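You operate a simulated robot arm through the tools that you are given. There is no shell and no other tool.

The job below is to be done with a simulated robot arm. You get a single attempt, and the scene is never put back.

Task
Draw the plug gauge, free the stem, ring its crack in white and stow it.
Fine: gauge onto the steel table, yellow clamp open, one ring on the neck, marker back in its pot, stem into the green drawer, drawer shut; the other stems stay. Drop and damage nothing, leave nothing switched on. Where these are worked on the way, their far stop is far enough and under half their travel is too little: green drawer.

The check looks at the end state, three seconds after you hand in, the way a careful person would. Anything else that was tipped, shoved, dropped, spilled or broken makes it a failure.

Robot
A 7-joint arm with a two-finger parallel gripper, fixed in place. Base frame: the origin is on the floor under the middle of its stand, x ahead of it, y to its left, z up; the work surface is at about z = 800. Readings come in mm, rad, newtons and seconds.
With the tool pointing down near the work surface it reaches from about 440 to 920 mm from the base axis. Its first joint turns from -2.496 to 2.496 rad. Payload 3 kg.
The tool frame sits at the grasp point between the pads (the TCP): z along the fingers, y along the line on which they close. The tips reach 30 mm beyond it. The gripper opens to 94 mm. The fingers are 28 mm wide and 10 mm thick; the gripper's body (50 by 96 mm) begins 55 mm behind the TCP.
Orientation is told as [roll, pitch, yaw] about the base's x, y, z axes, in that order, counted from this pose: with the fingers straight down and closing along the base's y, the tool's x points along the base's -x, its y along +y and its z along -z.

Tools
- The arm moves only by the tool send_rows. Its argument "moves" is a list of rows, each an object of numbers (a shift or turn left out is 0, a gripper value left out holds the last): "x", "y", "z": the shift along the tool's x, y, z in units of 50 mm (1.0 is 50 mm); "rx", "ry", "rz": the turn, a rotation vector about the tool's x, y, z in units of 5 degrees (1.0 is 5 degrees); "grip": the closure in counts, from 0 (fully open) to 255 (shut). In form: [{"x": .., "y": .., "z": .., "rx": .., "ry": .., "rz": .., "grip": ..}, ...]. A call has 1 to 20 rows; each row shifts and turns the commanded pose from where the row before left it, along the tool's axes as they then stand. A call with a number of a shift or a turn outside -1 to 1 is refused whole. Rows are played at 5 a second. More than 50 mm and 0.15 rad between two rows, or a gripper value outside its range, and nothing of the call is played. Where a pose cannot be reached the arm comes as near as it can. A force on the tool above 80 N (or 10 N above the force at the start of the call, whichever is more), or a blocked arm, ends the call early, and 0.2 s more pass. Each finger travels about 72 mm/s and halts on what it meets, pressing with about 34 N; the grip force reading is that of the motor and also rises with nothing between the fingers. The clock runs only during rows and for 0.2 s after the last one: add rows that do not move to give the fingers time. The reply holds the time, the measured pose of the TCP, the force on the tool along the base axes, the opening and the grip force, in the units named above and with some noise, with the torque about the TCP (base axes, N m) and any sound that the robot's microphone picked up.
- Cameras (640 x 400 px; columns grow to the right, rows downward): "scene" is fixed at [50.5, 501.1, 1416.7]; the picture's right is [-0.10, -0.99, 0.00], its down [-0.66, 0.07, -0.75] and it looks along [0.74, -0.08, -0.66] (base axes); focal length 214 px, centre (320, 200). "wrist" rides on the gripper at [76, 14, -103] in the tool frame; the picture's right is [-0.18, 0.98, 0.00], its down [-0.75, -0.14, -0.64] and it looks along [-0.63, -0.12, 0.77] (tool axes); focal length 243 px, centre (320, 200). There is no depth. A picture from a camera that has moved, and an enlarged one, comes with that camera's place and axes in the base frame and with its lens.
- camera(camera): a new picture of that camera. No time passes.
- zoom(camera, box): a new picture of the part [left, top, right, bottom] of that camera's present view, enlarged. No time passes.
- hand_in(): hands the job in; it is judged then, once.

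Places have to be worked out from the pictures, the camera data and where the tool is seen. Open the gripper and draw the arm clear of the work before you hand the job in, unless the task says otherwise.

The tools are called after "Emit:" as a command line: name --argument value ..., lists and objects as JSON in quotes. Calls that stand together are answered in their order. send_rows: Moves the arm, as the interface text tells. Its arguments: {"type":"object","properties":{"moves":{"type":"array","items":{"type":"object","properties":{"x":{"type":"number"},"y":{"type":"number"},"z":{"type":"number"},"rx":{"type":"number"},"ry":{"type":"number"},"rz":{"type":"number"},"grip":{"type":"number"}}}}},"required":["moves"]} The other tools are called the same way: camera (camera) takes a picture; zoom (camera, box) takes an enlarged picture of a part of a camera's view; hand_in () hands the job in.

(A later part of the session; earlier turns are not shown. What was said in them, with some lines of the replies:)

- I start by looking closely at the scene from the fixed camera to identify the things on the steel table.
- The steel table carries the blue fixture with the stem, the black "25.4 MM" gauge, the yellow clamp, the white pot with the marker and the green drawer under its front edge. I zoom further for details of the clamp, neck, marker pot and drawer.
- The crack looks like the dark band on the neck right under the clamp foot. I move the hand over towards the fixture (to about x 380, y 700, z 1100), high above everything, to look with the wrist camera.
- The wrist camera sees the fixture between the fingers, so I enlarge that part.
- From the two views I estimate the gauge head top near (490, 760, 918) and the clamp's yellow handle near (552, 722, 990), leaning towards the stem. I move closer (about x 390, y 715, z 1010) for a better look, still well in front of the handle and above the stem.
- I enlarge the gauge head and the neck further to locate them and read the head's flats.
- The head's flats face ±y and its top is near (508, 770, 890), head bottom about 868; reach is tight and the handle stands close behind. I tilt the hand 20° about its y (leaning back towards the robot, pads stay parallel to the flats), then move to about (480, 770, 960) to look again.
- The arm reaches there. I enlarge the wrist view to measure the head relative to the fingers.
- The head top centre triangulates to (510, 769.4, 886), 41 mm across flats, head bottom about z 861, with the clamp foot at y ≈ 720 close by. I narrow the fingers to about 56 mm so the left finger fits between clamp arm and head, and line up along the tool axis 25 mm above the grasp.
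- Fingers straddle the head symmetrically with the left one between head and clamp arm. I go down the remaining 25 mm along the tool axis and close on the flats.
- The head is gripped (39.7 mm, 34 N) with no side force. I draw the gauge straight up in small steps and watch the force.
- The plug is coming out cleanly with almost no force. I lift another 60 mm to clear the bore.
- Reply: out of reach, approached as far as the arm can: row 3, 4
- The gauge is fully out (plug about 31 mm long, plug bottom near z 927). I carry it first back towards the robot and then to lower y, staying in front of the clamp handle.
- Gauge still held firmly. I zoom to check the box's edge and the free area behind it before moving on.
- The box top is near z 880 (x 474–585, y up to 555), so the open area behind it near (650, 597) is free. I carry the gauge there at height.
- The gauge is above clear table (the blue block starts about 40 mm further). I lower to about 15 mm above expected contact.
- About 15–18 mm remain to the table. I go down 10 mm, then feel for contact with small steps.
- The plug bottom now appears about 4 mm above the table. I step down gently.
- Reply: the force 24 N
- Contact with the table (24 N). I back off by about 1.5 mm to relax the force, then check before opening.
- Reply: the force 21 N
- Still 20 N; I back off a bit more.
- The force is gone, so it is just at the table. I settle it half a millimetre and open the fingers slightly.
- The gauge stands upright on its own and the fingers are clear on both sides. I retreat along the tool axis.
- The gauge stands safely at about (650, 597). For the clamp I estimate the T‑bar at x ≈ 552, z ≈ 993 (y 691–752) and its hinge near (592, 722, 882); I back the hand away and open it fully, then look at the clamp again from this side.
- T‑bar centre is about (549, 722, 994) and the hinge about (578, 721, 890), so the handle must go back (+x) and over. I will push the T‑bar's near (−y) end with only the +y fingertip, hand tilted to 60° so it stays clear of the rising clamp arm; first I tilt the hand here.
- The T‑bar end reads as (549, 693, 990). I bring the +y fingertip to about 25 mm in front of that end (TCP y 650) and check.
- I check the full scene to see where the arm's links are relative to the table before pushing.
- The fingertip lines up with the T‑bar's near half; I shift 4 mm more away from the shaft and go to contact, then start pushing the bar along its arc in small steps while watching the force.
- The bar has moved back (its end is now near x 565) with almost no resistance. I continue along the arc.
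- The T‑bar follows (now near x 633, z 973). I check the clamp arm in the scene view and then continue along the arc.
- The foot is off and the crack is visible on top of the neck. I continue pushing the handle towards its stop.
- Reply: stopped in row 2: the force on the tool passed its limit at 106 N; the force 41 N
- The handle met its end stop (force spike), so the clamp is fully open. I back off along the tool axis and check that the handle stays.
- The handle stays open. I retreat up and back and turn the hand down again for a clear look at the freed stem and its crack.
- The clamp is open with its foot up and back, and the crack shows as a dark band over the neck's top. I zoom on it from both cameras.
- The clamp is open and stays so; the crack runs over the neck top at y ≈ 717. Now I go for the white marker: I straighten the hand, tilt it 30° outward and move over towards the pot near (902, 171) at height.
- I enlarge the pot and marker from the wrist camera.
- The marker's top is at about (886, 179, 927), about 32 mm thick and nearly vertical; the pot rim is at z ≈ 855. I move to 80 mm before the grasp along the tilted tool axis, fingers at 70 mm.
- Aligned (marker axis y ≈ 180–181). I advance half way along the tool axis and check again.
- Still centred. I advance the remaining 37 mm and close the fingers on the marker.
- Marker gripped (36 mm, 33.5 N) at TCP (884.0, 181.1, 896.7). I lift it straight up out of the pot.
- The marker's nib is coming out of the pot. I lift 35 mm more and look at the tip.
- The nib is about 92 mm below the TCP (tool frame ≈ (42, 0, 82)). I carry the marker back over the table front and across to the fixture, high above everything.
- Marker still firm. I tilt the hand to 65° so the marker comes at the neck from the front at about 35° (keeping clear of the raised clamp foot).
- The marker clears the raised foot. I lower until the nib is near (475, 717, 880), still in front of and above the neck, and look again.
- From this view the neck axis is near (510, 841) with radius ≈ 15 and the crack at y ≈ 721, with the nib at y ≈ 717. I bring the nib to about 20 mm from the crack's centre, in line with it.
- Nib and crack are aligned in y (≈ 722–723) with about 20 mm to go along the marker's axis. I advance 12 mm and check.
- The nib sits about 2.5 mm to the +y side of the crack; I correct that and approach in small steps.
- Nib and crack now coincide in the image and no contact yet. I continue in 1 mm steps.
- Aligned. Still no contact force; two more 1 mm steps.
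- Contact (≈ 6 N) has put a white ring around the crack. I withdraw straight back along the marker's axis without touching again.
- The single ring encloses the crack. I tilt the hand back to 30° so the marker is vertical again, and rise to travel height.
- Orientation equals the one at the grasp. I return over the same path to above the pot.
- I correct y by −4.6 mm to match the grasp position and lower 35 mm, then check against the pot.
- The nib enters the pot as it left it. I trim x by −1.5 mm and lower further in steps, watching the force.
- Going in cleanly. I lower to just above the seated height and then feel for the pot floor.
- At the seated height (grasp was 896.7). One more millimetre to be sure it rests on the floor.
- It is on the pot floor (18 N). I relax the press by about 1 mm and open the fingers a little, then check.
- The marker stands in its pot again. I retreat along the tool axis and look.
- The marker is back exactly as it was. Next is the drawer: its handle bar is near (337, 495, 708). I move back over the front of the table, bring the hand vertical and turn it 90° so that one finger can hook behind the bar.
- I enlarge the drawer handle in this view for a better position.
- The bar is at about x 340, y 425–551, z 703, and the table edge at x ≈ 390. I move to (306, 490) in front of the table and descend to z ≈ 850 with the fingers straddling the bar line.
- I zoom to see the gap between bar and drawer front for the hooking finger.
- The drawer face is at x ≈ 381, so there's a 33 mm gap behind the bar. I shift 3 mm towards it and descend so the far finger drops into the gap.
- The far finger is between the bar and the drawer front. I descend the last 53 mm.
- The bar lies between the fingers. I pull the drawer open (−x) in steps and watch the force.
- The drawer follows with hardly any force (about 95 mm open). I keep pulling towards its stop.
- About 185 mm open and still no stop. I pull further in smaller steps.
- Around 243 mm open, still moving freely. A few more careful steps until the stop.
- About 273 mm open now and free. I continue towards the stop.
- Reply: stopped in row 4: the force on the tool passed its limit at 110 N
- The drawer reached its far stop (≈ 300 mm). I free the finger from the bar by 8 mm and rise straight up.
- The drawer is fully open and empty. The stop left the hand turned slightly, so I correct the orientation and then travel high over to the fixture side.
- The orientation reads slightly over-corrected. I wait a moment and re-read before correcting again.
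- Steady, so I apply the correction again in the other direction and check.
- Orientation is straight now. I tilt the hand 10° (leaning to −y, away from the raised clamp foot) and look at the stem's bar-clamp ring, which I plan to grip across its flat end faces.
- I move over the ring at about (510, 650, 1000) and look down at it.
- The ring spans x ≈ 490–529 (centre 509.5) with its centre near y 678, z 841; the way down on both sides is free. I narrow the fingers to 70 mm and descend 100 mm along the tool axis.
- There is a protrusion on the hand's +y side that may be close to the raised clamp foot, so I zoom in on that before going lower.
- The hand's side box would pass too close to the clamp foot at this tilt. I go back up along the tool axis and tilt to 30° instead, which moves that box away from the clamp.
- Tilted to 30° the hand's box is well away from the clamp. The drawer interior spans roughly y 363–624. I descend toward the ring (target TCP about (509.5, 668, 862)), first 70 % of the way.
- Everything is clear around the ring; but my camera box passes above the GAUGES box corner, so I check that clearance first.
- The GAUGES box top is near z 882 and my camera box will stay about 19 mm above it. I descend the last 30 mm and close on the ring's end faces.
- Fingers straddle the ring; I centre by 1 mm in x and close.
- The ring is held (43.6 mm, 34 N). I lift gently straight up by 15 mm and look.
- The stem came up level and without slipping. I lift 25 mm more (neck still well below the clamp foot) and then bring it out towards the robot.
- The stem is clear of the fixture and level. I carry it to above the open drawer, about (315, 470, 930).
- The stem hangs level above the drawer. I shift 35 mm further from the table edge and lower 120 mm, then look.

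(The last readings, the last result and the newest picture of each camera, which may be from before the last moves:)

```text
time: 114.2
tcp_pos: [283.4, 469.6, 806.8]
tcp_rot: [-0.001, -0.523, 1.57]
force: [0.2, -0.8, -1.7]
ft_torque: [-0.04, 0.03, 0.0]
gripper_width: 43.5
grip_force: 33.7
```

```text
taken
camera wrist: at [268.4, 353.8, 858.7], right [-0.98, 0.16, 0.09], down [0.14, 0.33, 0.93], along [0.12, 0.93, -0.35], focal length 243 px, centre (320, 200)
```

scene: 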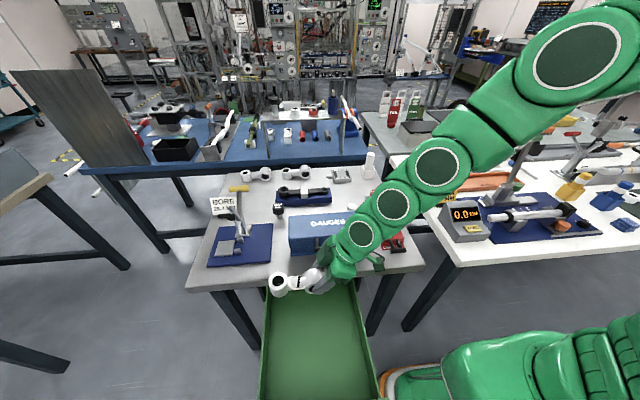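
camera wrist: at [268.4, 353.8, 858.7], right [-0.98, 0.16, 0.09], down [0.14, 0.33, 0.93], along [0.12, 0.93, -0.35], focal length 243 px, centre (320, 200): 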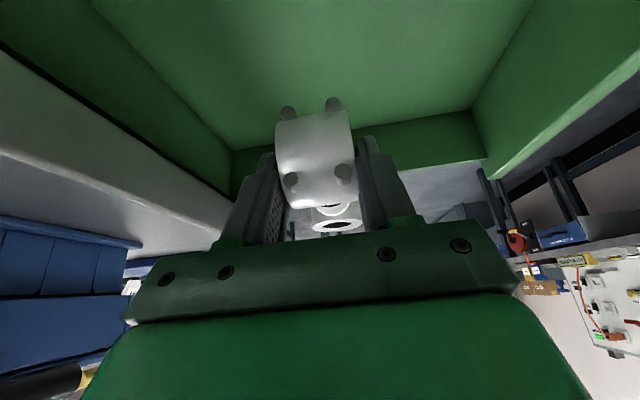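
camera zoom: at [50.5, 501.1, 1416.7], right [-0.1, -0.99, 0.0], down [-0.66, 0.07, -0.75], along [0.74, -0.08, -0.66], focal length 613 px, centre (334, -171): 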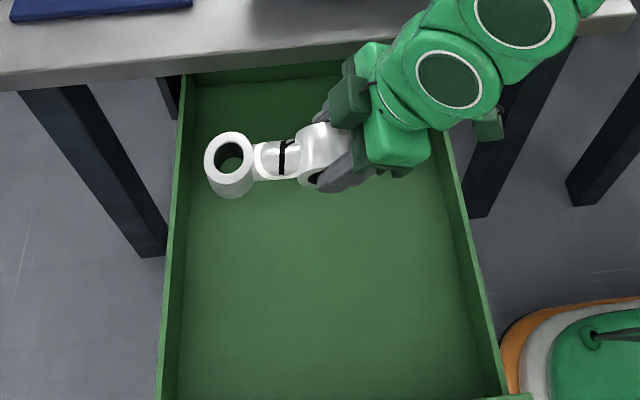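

The drawer floor works out at z ≈ 668 with walls to ≈ 737, so the stem will fit. I lower 75 mm more and then feel for the floor.

Emit:
send_rows --moves '[{"x": 0.25, "z": 0.433}, {"x": 0.25, "z": 0.433}, {"x": 0.25, "z": 0.433}, {}]'

Emit:
zoom --camera "scene" --box '[230, 260, 400, 400]'

Emit:
camera --camera "wrist"

```text
time: 115.2
tcp_pos: [281.4, 470.1, 733.8]
tcp_rot: [0.001, -0.524, 1.572]
force: [-0.2, -1.1, -1.6]
ft_torque: [-0.02, 0.02, 0.0]
gripper_width: 39.3
grip_force: 34.0
```

```text
2.86 times, centred on (315, 330) of scene
camera zoom: at [50.5, 501.1, 1416.7], right [-0.1, -0.99, 0.0], down [-0.66, 0.07, -0.75], along [0.74, -0.08, -0.66], focal length 613 px, centre (334, -171)
```

zoom: 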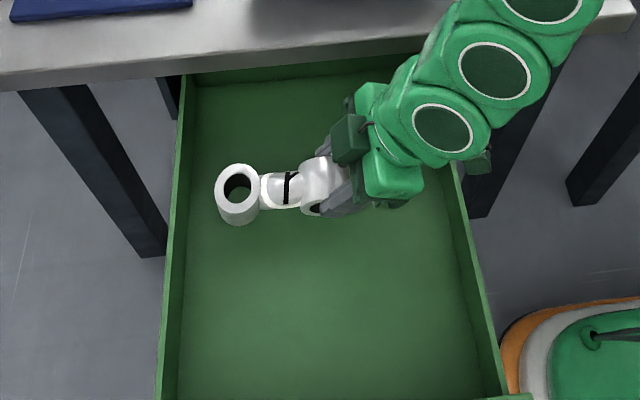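

```text
taken
camera wrist: at [266.8, 352.7, 785.7], right [-0.98, 0.16, 0.09], down [0.14, 0.33, 0.93], along [0.12, 0.93, -0.35], focal length 243 px, centre (320, 200)
```

wrist: 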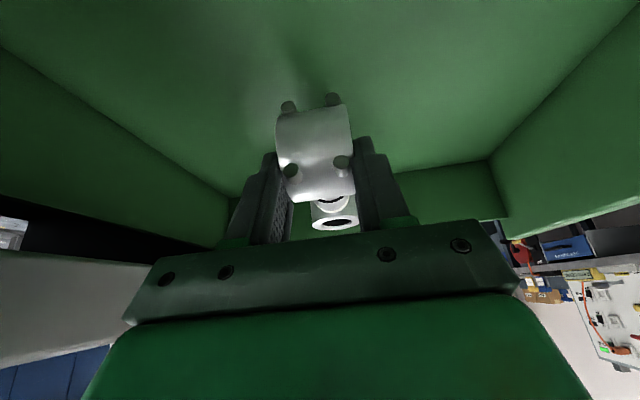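

The grip width changed from 43.5 to 39.3 mm, so the stem shifted a little in the fingers. I zoom in to see how it sits.

Emit:
zoom --camera "wrist" --box '[220, 70, 420, 250]'

Emit:
zoom --camera "scene" --box '[280, 300, 360, 350]'

```text
2.22 times, centred on (320, 160) of wrist
camera zoom: at [266.8, 352.7, 785.7], right [-0.98, 0.16, 0.09], down [0.14, 0.33, 0.93], along [0.12, 0.93, -0.35], focal length 539 px, centre (320, 289)
```

zoom: 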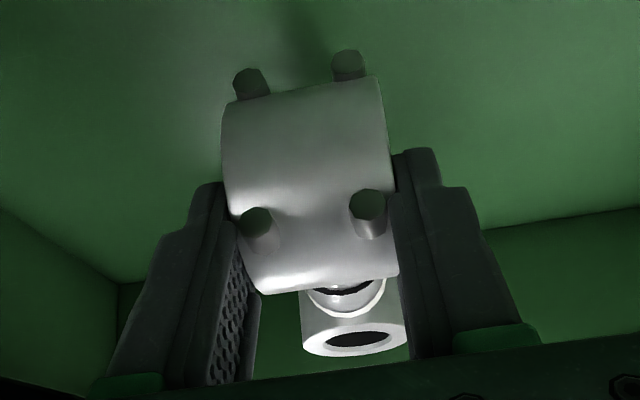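

```text
8.00 times, centred on (320, 325) of scene
camera zoom: at [50.5, 501.1, 1416.7], right [-0.1, -0.99, 0.0], down [-0.66, 0.07, -0.75], along [0.74, -0.08, -0.66], focal length 1716 px, centre (320, -800)
```

zoom: 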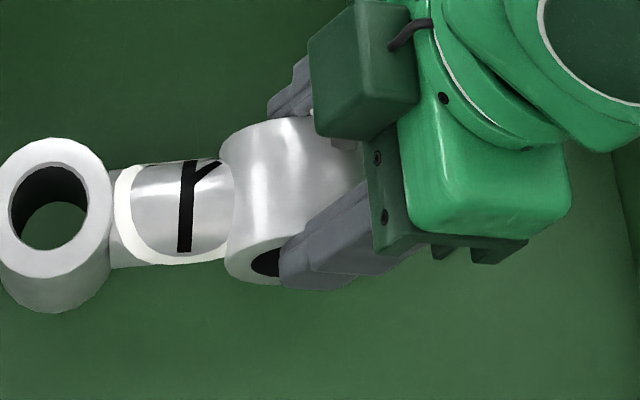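

The ring has settled flush between the pads (39.3 mm is its true width), with only a slight droop of the far end. I lower on in small steps and feel for the floor.

Emit:
send_rows --moves '[{"x": 0.04, "z": 0.0693}, {"x": 0.04, "z": 0.0693}, {}]'

Emit:
send_rows --moves '[{"x": 0.02, "z": 0.0346}, {"x": 0.02, "z": 0.0346}, {}]'

```text
time: 116.0
tcp_pos: [282.2, 470.3, 725.1]
tcp_rot: [-0.001, -0.522, 1.57]
force: [0.0, 0.1, -1.1]
ft_torque: [-0.09, -0.01, 0.01]
gripper_width: 39.4
grip_force: 34.1
```

```text
time: 116.8
tcp_pos: [281.8, 472.7, 722.3]
tcp_rot: [0.0, -0.521, 1.57]
force: [-0.2, 0.2, -2.2]
ft_torque: [-0.03, -0.02, 0.01]
gripper_width: 39.5
grip_force: 33.3
```

Emit:
send_rows --moves '[{"x": 0.02, "z": 0.0346}, {"x": 0.02, "z": 0.0346}, {}]'

Emit:
zoom --camera "wrist" --box '[220, 70, 420, 250]'

Emit:
zoom --camera "scene" --box '[280, 300, 360, 350]'

```text
time: 117.5
tcp_pos: [281.2, 470.5, 718.0]
tcp_rot: [0.0, -0.522, 1.569]
force: [0.0, -0.7, -1.0]
ft_torque: [-0.1, 0.0, 0.02]
gripper_width: 39.3
grip_force: 34.2
```

```text
2.22 times, centred on (320, 160) of wrist
camera zoom: at [267.0, 352.8, 769.9], right [-0.98, 0.16, 0.09], down [0.14, 0.33, 0.93], along [0.12, 0.93, -0.35], focal length 539 px, centre (320, 289)
```

zoom: 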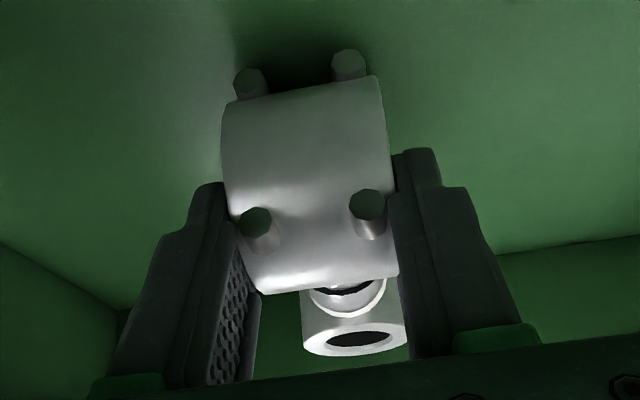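

```text
8.00 times, centred on (320, 325) of scene
camera zoom: at [50.5, 501.1, 1416.7], right [-0.1, -0.99, 0.0], down [-0.66, 0.07, -0.75], along [0.74, -0.08, -0.66], focal length 1716 px, centre (320, -800)
```

zoom: 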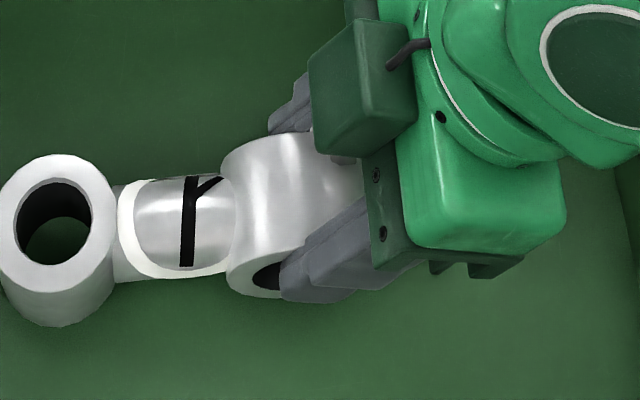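

No contact yet at 718. I continue in small steps.

Emit:
send_rows --moves '[{"x": 0.02, "z": 0.0346}, {"x": 0.02, "z": 0.0346}, {}]'

Emit:
send_rows --moves '[{"x": 0.02, "z": 0.0346}, {"x": 0.02, "z": 0.0346}, {}]'

```text
time: 118.3
tcp_pos: [282.4, 471.3, 713.2]
tcp_rot: [0.001, -0.522, 1.569]
force: [-0.6, 0.1, -2.1]
ft_torque: [-0.07, -0.02, 0.02]
gripper_width: 39.3
grip_force: 33.9
```

```text
time: 119.2
tcp_pos: [282.1, 473.0, 710.7]
tcp_rot: [-0.002, -0.525, 1.57]
force: [0.9, 4.2, 34.0]
ft_torque: [0.5, -0.04, 0.04]
gripper_width: 39.6
grip_force: 34.2
```

The ring rests on the drawer floor (34 N). I relieve the press a little before opening.

Emit:
send_rows --moves '[{"x": -0.012, "z": -0.021}, {}, {}]'

```text
time: 120.0
tcp_pos: [282.3, 471.2, 710.6]
tcp_rot: [0.0, -0.522, 1.571]
force: [1.4, 1.0, 7.7]
ft_torque: [0.1, -0.21, -0.02]
gripper_width: 39.7
grip_force: 33.9
```

Only about 8 N remains. I open the fingers slowly and look.

Emit:
send_rows --moves '[{"grip": 140}, {"grip": 120}, {"grip": 95}, {"grip": 65}, {}]'

Emit:
zoom --camera "wrist" --box '[220, 70, 420, 250]'

Emit:
zoom --camera "scene" --box '[280, 300, 360, 350]'

```text
time: 121.2
tcp_pos: [281.6, 472.5, 710.5]
tcp_rot: [0.001, -0.523, 1.572]
force: [-1.0, 0.3, 0.2]
ft_torque: [-0.01, -0.01, 0.0]
gripper_width: 70.0
grip_force: 0.0
```

```text
2.22 times, centred on (320, 160) of wrist
camera zoom: at [267.1, 354.0, 762.4], right [-0.98, 0.16, 0.09], down [0.14, 0.33, 0.93], along [0.12, 0.93, -0.35], focal length 539 px, centre (320, 289)
```

zoom: 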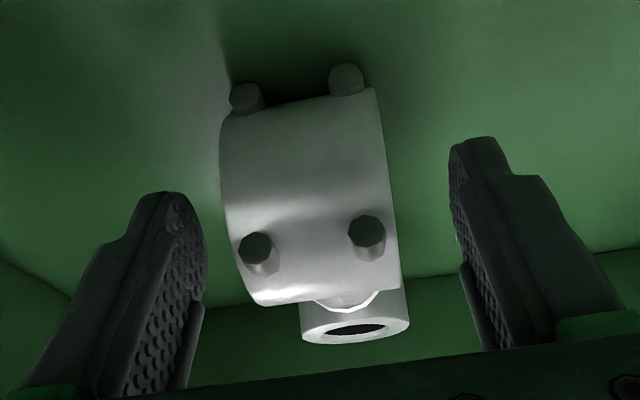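

```text
8.00 times, centred on (320, 325) of scene
camera zoom: at [50.5, 501.1, 1416.7], right [-0.1, -0.99, 0.0], down [-0.66, 0.07, -0.75], along [0.74, -0.08, -0.66], focal length 1716 px, centre (320, -800)
```

zoom: 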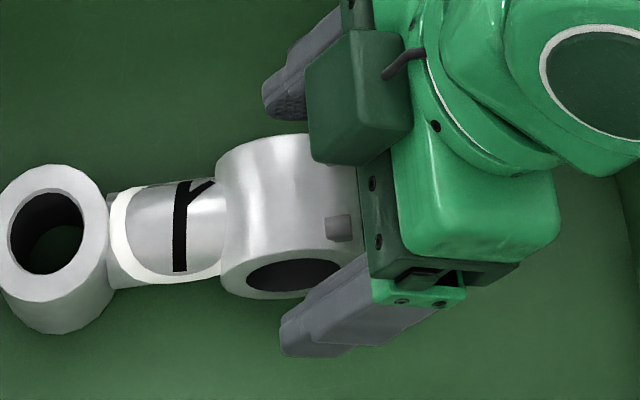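

The stem rests in the drawer with the fingers clear. I rise straight up.

Emit:
send_rows --moves '[{"x": -0.2, "z": -0.3464}, {"x": -0.4, "z": -0.693}, {"x": -0.45, "z": -0.78}, {"x": -0.45, "z": -0.78}, {"x": -0.45, "z": -0.78}, {"x": -0.45, "z": -0.78}, {}]'

Emit:
camera --camera "scene"

Emit:
zoom --camera "scene" --box '[230, 260, 400, 400]'

Emit:
camera --camera "wrist"

```text
time: 122.8
tcp_pos: [281.9, 471.1, 953.6]
tcp_rot: [0.0, -0.521, 1.57]
force: [-0.6, -0.1, 0.5]
ft_torque: [0.01, -0.03, 0.0]
gripper_width: 70.0
grip_force: 0.0
```

```text
taken
```

scene: 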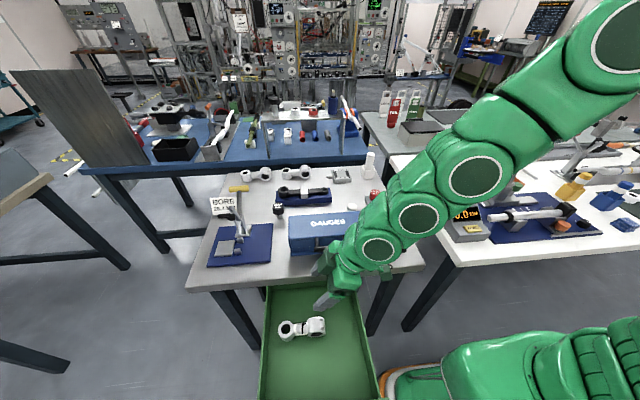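

```text
2.86 times, centred on (315, 330) of scene
camera zoom: at [50.5, 501.1, 1416.7], right [-0.1, -0.99, 0.0], down [-0.66, 0.07, -0.75], along [0.74, -0.08, -0.66], focal length 613 px, centre (334, -171)
```

zoom: 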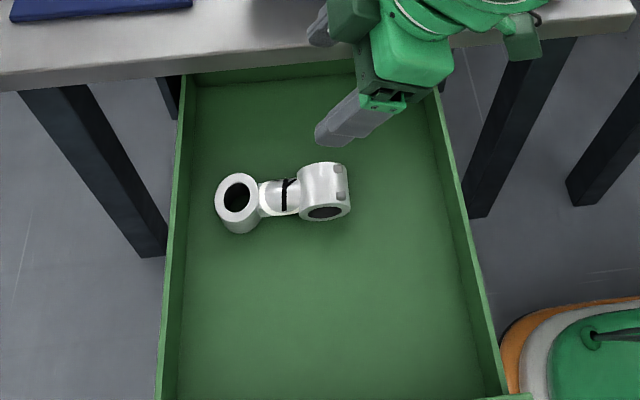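

```text
taken
camera wrist: at [266.6, 354.2, 1005.2], right [-0.98, 0.16, 0.09], down [0.14, 0.33, 0.93], along [0.12, 0.93, -0.35], focal length 243 px, centre (320, 200)
```

wrist: 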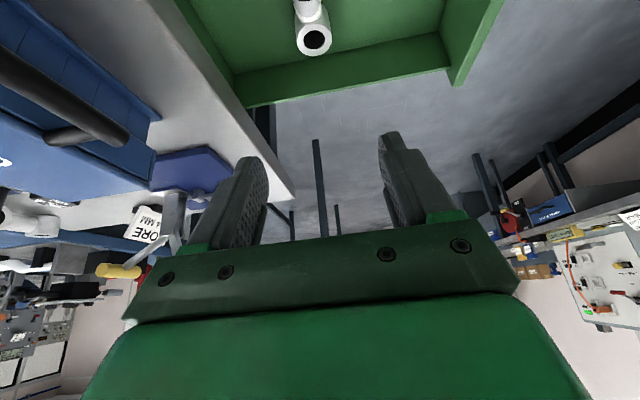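

The stem lies properly in the drawer. Now I bring the hand upright, close the fingers and move in front of the open drawer's handle to push it shut.

Emit:
send_rows --moves '[{"ry": 1, "grip": 255}, {"ry": 1}, {"ry": 1}, {"ry": 1}, {"ry": 1}, {"ry": 1}, {"x": -0.054, "y": 0.8}, {"x": -0.054, "y": 0.8}, {"x": -0.054, "y": 0.8}, {"x": -0.054, "y": 0.8}, {"x": -0.054, "y": 0.8}, {"x": -0.054, "y": 0.8}, {"x": -0.054, "y": 0.8}, {}, {}]'

Emit:
camera --camera "wrist"

Emit:
camera --camera "scene"

```text
time: 126.0
tcp_pos: [2.5, 490.1, 951.4]
tcp_rot: [0.062, 0.004, 1.531]
force: [0.5, 0.0, 0.5]
ft_torque: [-0.01, -0.02, -0.02]
gripper_width: 0.0
grip_force: 33.0
```

```text
taken
camera wrist: at [-9.4, 413.9, 1056.5], right [-0.97, 0.22, 0.06], down [0.21, 0.75, 0.63], along [0.09, 0.62, -0.78], focal length 243 px, centre (320, 200)
```

wrist: 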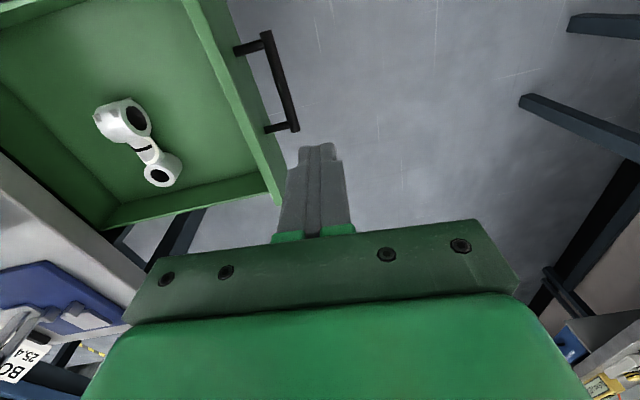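

```text
taken
```

scene: 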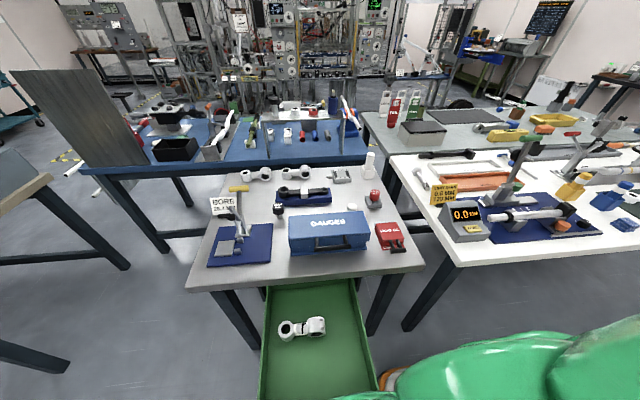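

The small orientation error here comes from the arm's posture near the robot (as before); it should vanish lower down. I descend part way and re-check before going beside the bar.

Emit:
send_rows --moves '[{"z": 0.7}, {"z": 0.7}, {"z": 0.7}, {}, {}]'

Emit:
camera --camera "wrist"

```text
time: 127.2
tcp_pos: [8.1, 494.9, 854.0]
tcp_rot: [0.021, -0.016, 1.541]
force: [-0.1, 0.1, -0.1]
ft_torque: [0.02, -0.02, -0.02]
gripper_width: 0.0
grip_force: 33.0
```

```text
taken
camera wrist: at [-6.1, 416.3, 955.8], right [-0.98, 0.21, 0.02], down [0.18, 0.74, 0.65], along [0.12, 0.64, -0.76], focal length 243 px, centre (320, 200)
```

wrist: 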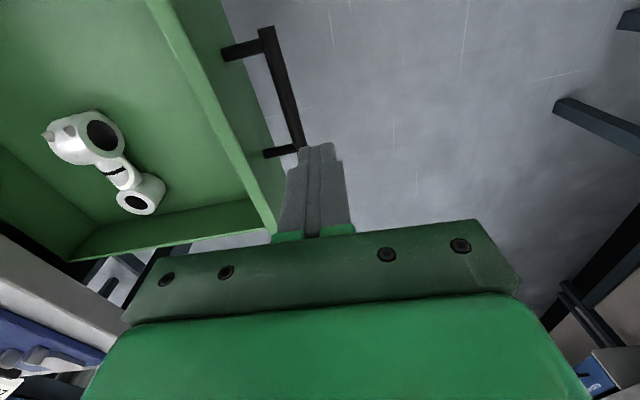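

The bar's front is at x ≈ 32 and the finger front at about 18. I back off 8 mm more and descend to the bar's height.

Emit:
send_rows --moves '[{"y": 0.16, "z": 0.4}, {"z": 0.63}, {"z": 0.63}, {"z": 0.63}, {"z": 0.63}, {}, {}]'

Emit:
camera --camera "wrist"

Emit:
camera --camera "scene"

```text
time: 128.8
tcp_pos: [-0.7, 492.9, 696.0]
tcp_rot: [-0.001, 0.007, 1.562]
force: [-0.4, -0.1, -0.6]
ft_torque: [0.0, 0.02, 0.0]
gripper_width: 0.2
grip_force: 33.5
```

```text
taken
camera wrist: at [-15.3, 416.2, 799.9], right [-0.98, 0.19, 0.0], down [0.15, 0.76, 0.64], along [0.12, 0.62, -0.77], focal length 243 px, centre (320, 200)
```

wrist: 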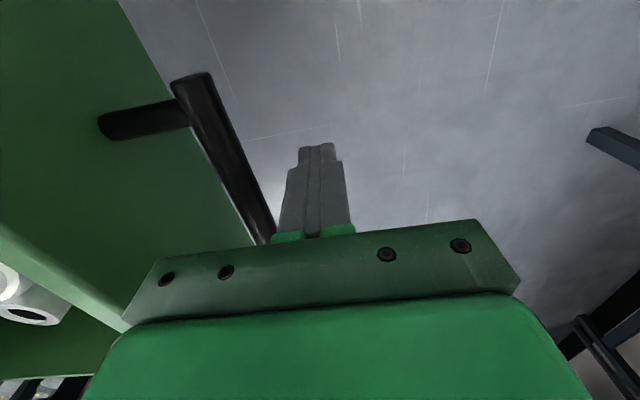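

```text
taken
```

scene: 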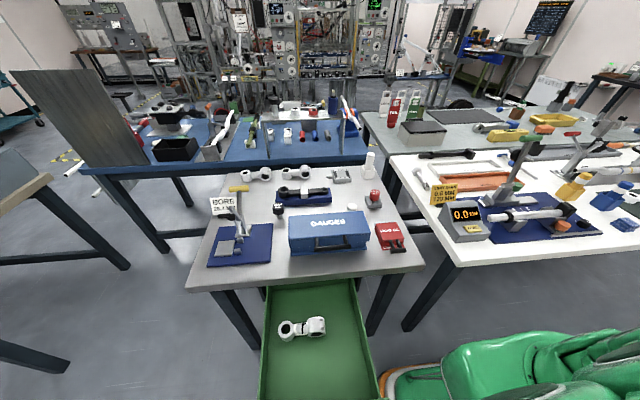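

The closed fingers are in front of the bar at the right height. I push the drawer in (+x) at a gentle pace.

Emit:
send_rows --moves '[{"y": -0.2}, {"y": -0.2}, {"y": -0.2}, {"y": -0.2}, {"y": -0.22}, {"y": -0.22}, {"y": -0.22}, {"y": -0.22}, {"y": -0.22}, {"y": -0.22}, {}]'

Emit:
camera --camera "scene"

Emit:
camera --camera "wrist"

```text
time: 131.2
tcp_pos: [100.7, 490.3, 698.2]
tcp_rot: [0.0, 0.001, 1.57]
force: [0.2, 0.4, 0.2]
ft_torque: [-0.02, 0.01, -0.02]
gripper_width: 0.1
grip_force: 33.3
```

```text
taken
```

scene: 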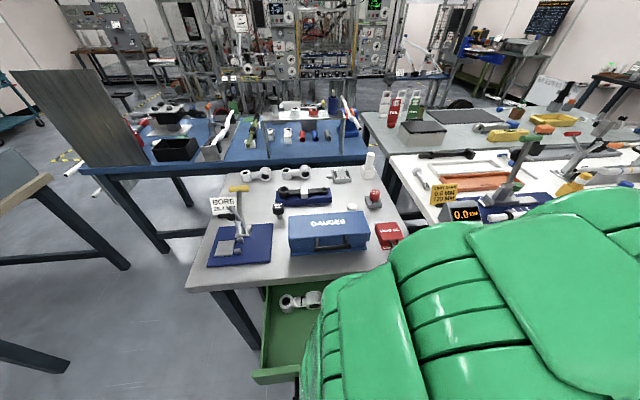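

```text
taken
camera wrist: at [85.8, 414.1, 802.3], right [-0.98, 0.18, 0.0], down [0.14, 0.75, 0.64], along [0.12, 0.63, -0.77], focal length 243 px, centre (320, 200)
```

wrist: 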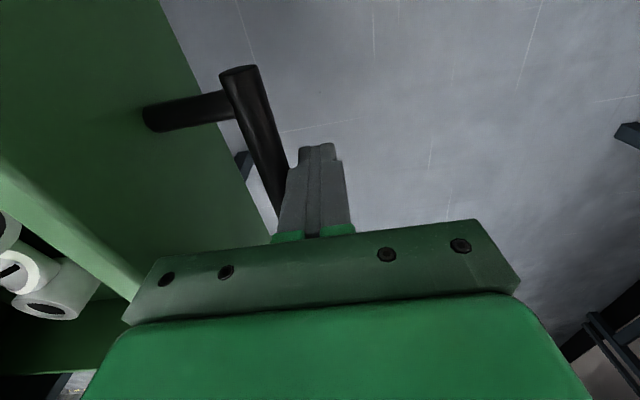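

The drawer glides in with the stem staying put. I keep pushing at the same pace.

Emit:
send_rows --moves '[{"y": -0.22}, {"y": -0.24}, {"y": -0.24}, {"y": -0.24}, {"y": -0.24}, {"y": -0.24}, {"y": -0.24}, {"y": -0.24}, {"y": -0.24}, {"y": -0.24}, {"y": -0.24}, {"y": -0.24}, {"y": -0.24}, {"y": -0.24}, {"y": -0.2}, {}]'

Emit:
camera --camera "scene"

Emit:
camera --camera "wrist"

```text
time: 134.6
tcp_pos: [280.2, 490.7, 700.4]
tcp_rot: [0.002, 0.002, 1.571]
force: [-1.9, -0.3, 0.7]
ft_torque: [0.01, -0.01, -0.01]
gripper_width: 0.0
grip_force: 32.7
```

```text
taken
```

scene: 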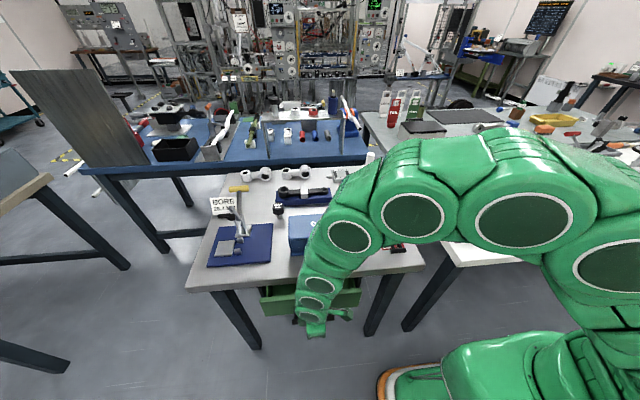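

```text
taken
camera wrist: at [264.7, 413.7, 804.2], right [-0.98, 0.18, 0.0], down [0.14, 0.75, 0.64], along [0.12, 0.63, -0.77], focal length 243 px, centre (320, 200)
```

wrist: 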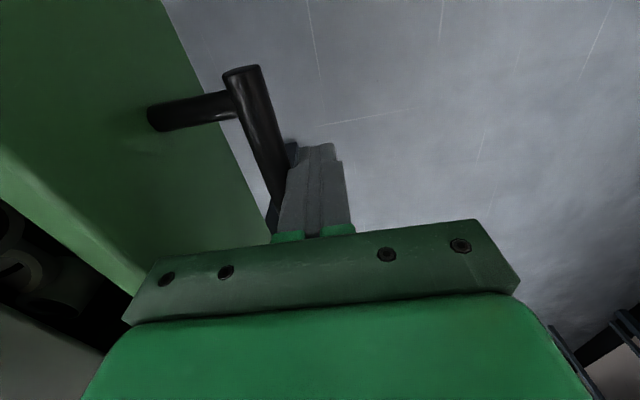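

About 43 mm remain. I push on in smaller steps.

Emit:
send_rows --moves '[{"y": -0.12}, {"y": -0.12}, {"y": -0.12}, {"y": -0.12}, {"y": -0.1}, {}]'

Emit:
camera --camera "wrist"

Emit:
zoom --camera "scene" --box '[250, 260, 370, 340]'

```text
time: 135.9
tcp_pos: [307.1, 490.6, 701.1]
tcp_rot: [0.0, 0.0, 1.57]
force: [-2.2, 1.2, 0.8]
ft_torque: [0.02, -0.01, 0.04]
gripper_width: 0.0
grip_force: 32.7
```

```text
taken
camera wrist: at [291.5, 413.4, 804.4], right [-0.98, 0.18, 0.0], down [0.14, 0.75, 0.64], along [0.12, 0.63, -0.77], focal length 243 px, centre (320, 200)
```

wrist: 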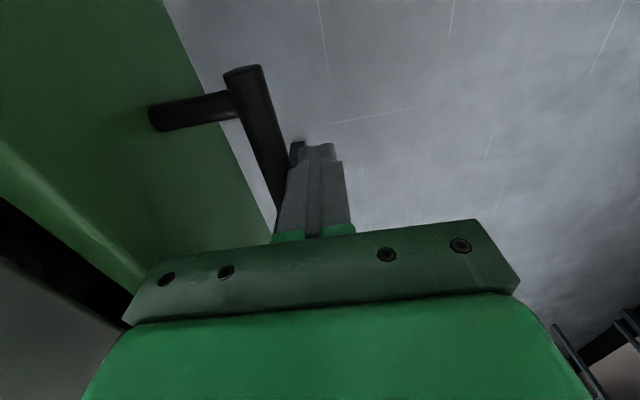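

```text
5.00 times, centred on (310, 300) of scene
camera zoom: at [50.5, 501.1, 1416.7], right [-0.1, -0.99, 0.0], down [-0.66, 0.07, -0.75], along [0.74, -0.08, -0.66], focal length 1072 px, centre (370, -300)
```

zoom: 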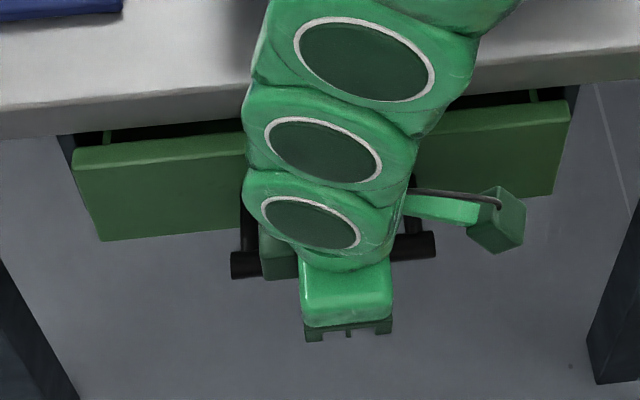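

About 16 mm left. I go on in 3 mm steps until it meets its stop.

Emit:
send_rows --moves '[{"y": -0.07}, {"y": -0.07}, {"y": -0.07}, {"y": -0.06}, {}]'

Emit:
zoom --camera "scene" --box '[250, 260, 370, 340]'

Emit:
camera --camera "wrist"

```text
time: 137.2
tcp_pos: [320.1, 491.2, 699.1]
tcp_rot: [0.0, 0.0, 1.571]
force: [-13.7, 2.2, -2.3]
ft_torque: [0.02, 0.03, 0.04]
gripper_width: 0.1
grip_force: 33.3
```

```text
5.00 times, centred on (310, 300) of scene
camera zoom: at [50.5, 501.1, 1416.7], right [-0.1, -0.99, 0.0], down [-0.66, 0.07, -0.75], along [0.74, -0.08, -0.66], focal length 1072 px, centre (370, -300)
```

zoom: 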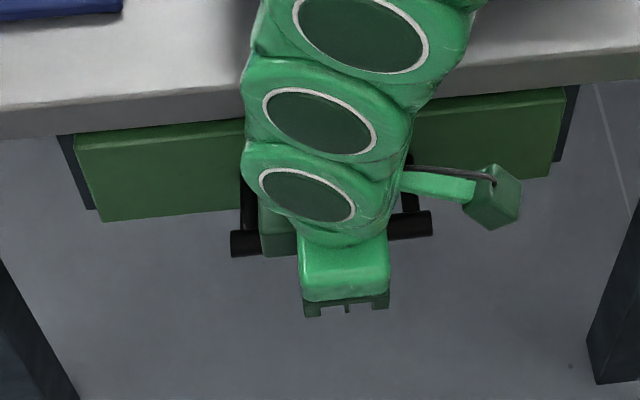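

```text
taken
camera wrist: at [304.4, 413.4, 803.8], right [-0.98, 0.18, 0.0], down [0.14, 0.75, 0.64], along [0.12, 0.63, -0.77], focal length 243 px, centre (320, 200)
```

wrist: 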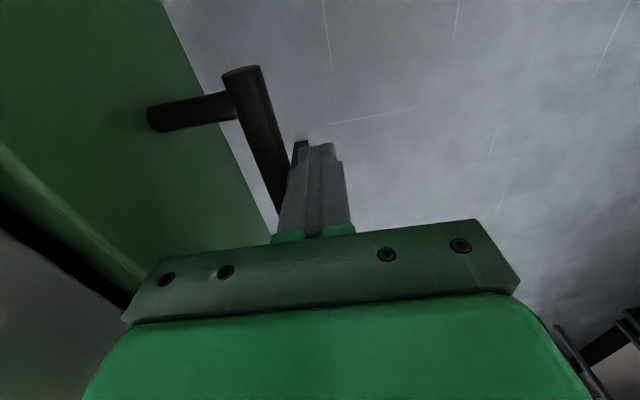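

The drawer front is back at its original place in the picture and the force shows the stop, so it is shut. I back off and compare the drawer once the arm is out of the way.

Emit:
send_rows --moves '[{"y": 0.3}, {"y": 0.6}, {"y": 0.6}, {"z": -0.8}, {"z": -0.8}, {"z": -0.8}, {"z": -0.8}, {"z": -0.8}, {"z": -0.8}, {}]'

Emit:
camera --camera "scene"

Emit:
zoom --camera "scene" --box '[250, 260, 370, 330]'

```text
time: 139.3
tcp_pos: [246.8, 490.9, 940.8]
tcp_rot: [-0.001, -0.001, 1.57]
force: [0.0, 0.1, -0.1]
ft_torque: [-0.02, 0.02, -0.02]
gripper_width: 0.0
grip_force: 33.1
```

```text
taken
```

scene: 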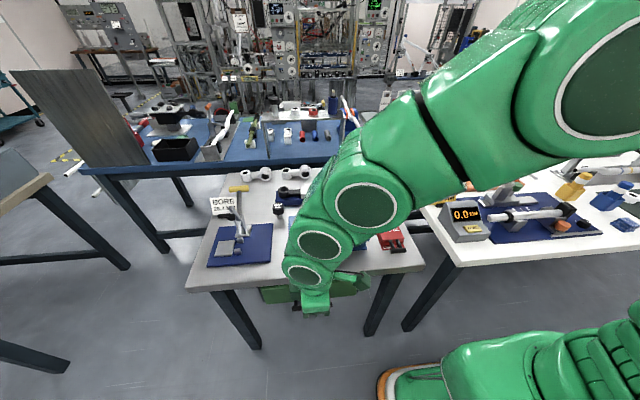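

```text
5.33 times, centred on (310, 295) of scene
camera zoom: at [50.5, 501.1, 1416.7], right [-0.1, -0.99, 0.0], down [-0.66, 0.07, -0.75], along [0.74, -0.08, -0.66], focal length 1144 px, centre (373, -307)
```

zoom: 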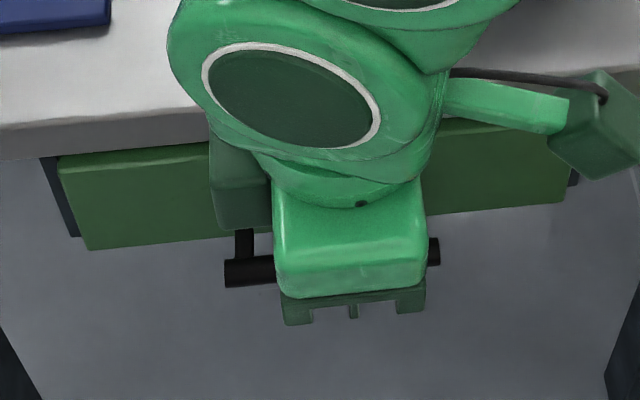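

The drawer front and handle are exactly where they were at the start. I rise, open the gripper, turn the hand back and draw the arm clear for a final look.

Emit:
send_rows --moves '[{"z": -0.8, "grip": 0}, {"z": -0.8}, {"z": -0.8}, {"z": -0.8}, {"x": 0.5, "y": -0.7}, {"x": 0.5, "y": -0.7}, {"x": 0.5, "y": -0.7}, {"x": 0.5, "y": -0.7}, {"x": 0.5, "y": -0.7}, {"x": 0.5, "y": -0.7}, {"x": 0.6, "z": -0.5}, {"x": 0.6, "z": -0.5}, {"x": 0.6, "z": -0.5}, {}]'

Emit:
send_rows --moves '[{"rz": 1}, {"rz": 1}, {"rz": 1}, {"rz": 1}, {"rz": 1}, {"rz": 1}, {"rz": 1}, {"rz": 1}, {"rz": 1}, {"rz": 1}, {"rz": 1}, {"rz": 1}, {"rz": 1}, {"rz": 1}, {"rz": 1}, {"rz": 1}, {"rz": 1}, {"rz": 1}, {}]'

Emit:
camera --camera "scene"

Emit:
camera --camera "wrist"

Emit:
zoom --camera "scene" --box '[180, 150, 420, 310]'

```text
time: 142.3
tcp_pos: [454.5, 247.8, 1174.2]
tcp_rot: [0.0, 0.003, 1.57]
force: [0.2, -0.6, -0.2]
ft_torque: [-0.02, 0.01, -0.01]
gripper_width: 93.8
grip_force: 0.0
```

```text
time: 146.3
tcp_pos: [455.5, 249.8, 1175.9]
tcp_rot: [-0.001, 0.001, -0.002]
force: [0.0, 0.3, -0.6]
ft_torque: [-0.01, 0.02, 0.0]
gripper_width: 93.9
grip_force: 0.2
```

```text
taken
```

scene: 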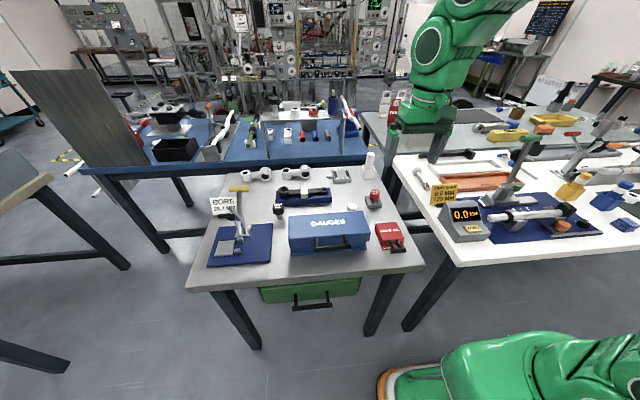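

```text
taken
camera wrist: at [378.1, 264.7, 1279.0], right [0.19, 0.98, 0.0], down [0.75, -0.14, 0.64], along [0.63, -0.12, -0.77], focal length 243 px, centre (320, 200)
```

wrist: 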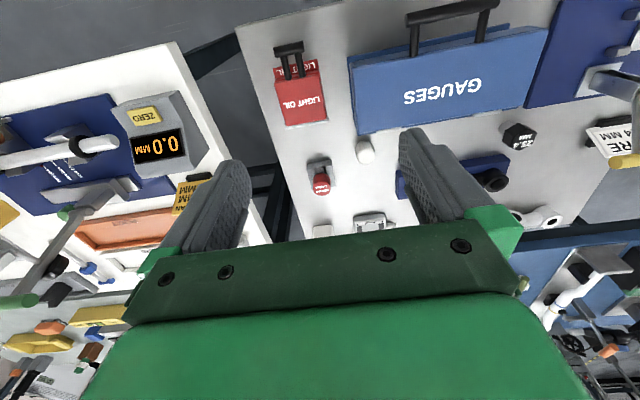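

```text
2.50 times, centred on (300, 230) of scene
camera zoom: at [50.5, 501.1, 1416.7], right [-0.1, -0.99, 0.0], down [-0.66, 0.07, -0.75], along [0.74, -0.08, -0.66], focal length 536 px, centre (370, 125)
```

zoom: 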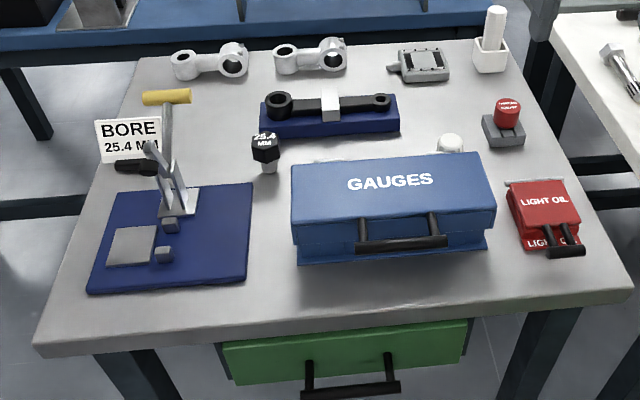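

Final state: gauge upright on the steel table, yellow clamp open at its stop, marker in its pot, stem with one ring in the shut green drawer, other stems untouched, gripper open and the arm clear. I hand the job in.

Emit:
hand_in

```text
The job is handed in.
```

I finished the job and handed it in. I don't have the verdict of the check. In the last pictures and readings before handing in:

- **Gauge:** it stands upright on the steel table, behind the GAUGES box.
- **Yellow clamp:** it is open at its end stop.
- **Crack:** one white ring is on the neck around it.
- **Marker:** it is back in its pot, as it was at the start.
- **Stem:** it is in the green drawer, which I opened to its far stop and then shut. The drawer front looks the same as at the start.
- **Everything else:** the other stems and the rest of the table look as before, and I switched nothing on. The gripper is open and the arm is clear of the work.

Three moments of contact:

- **Clamp stop:** the handle reached its stop with a spike of about 106 N.
- **Drawer stop:** the drawer reached its far stop at about 110 N. I saw no damage from either.
- **Stem in the grip:** it shifted slightly between the fingers on the way into the drawer, but it was not dropped.
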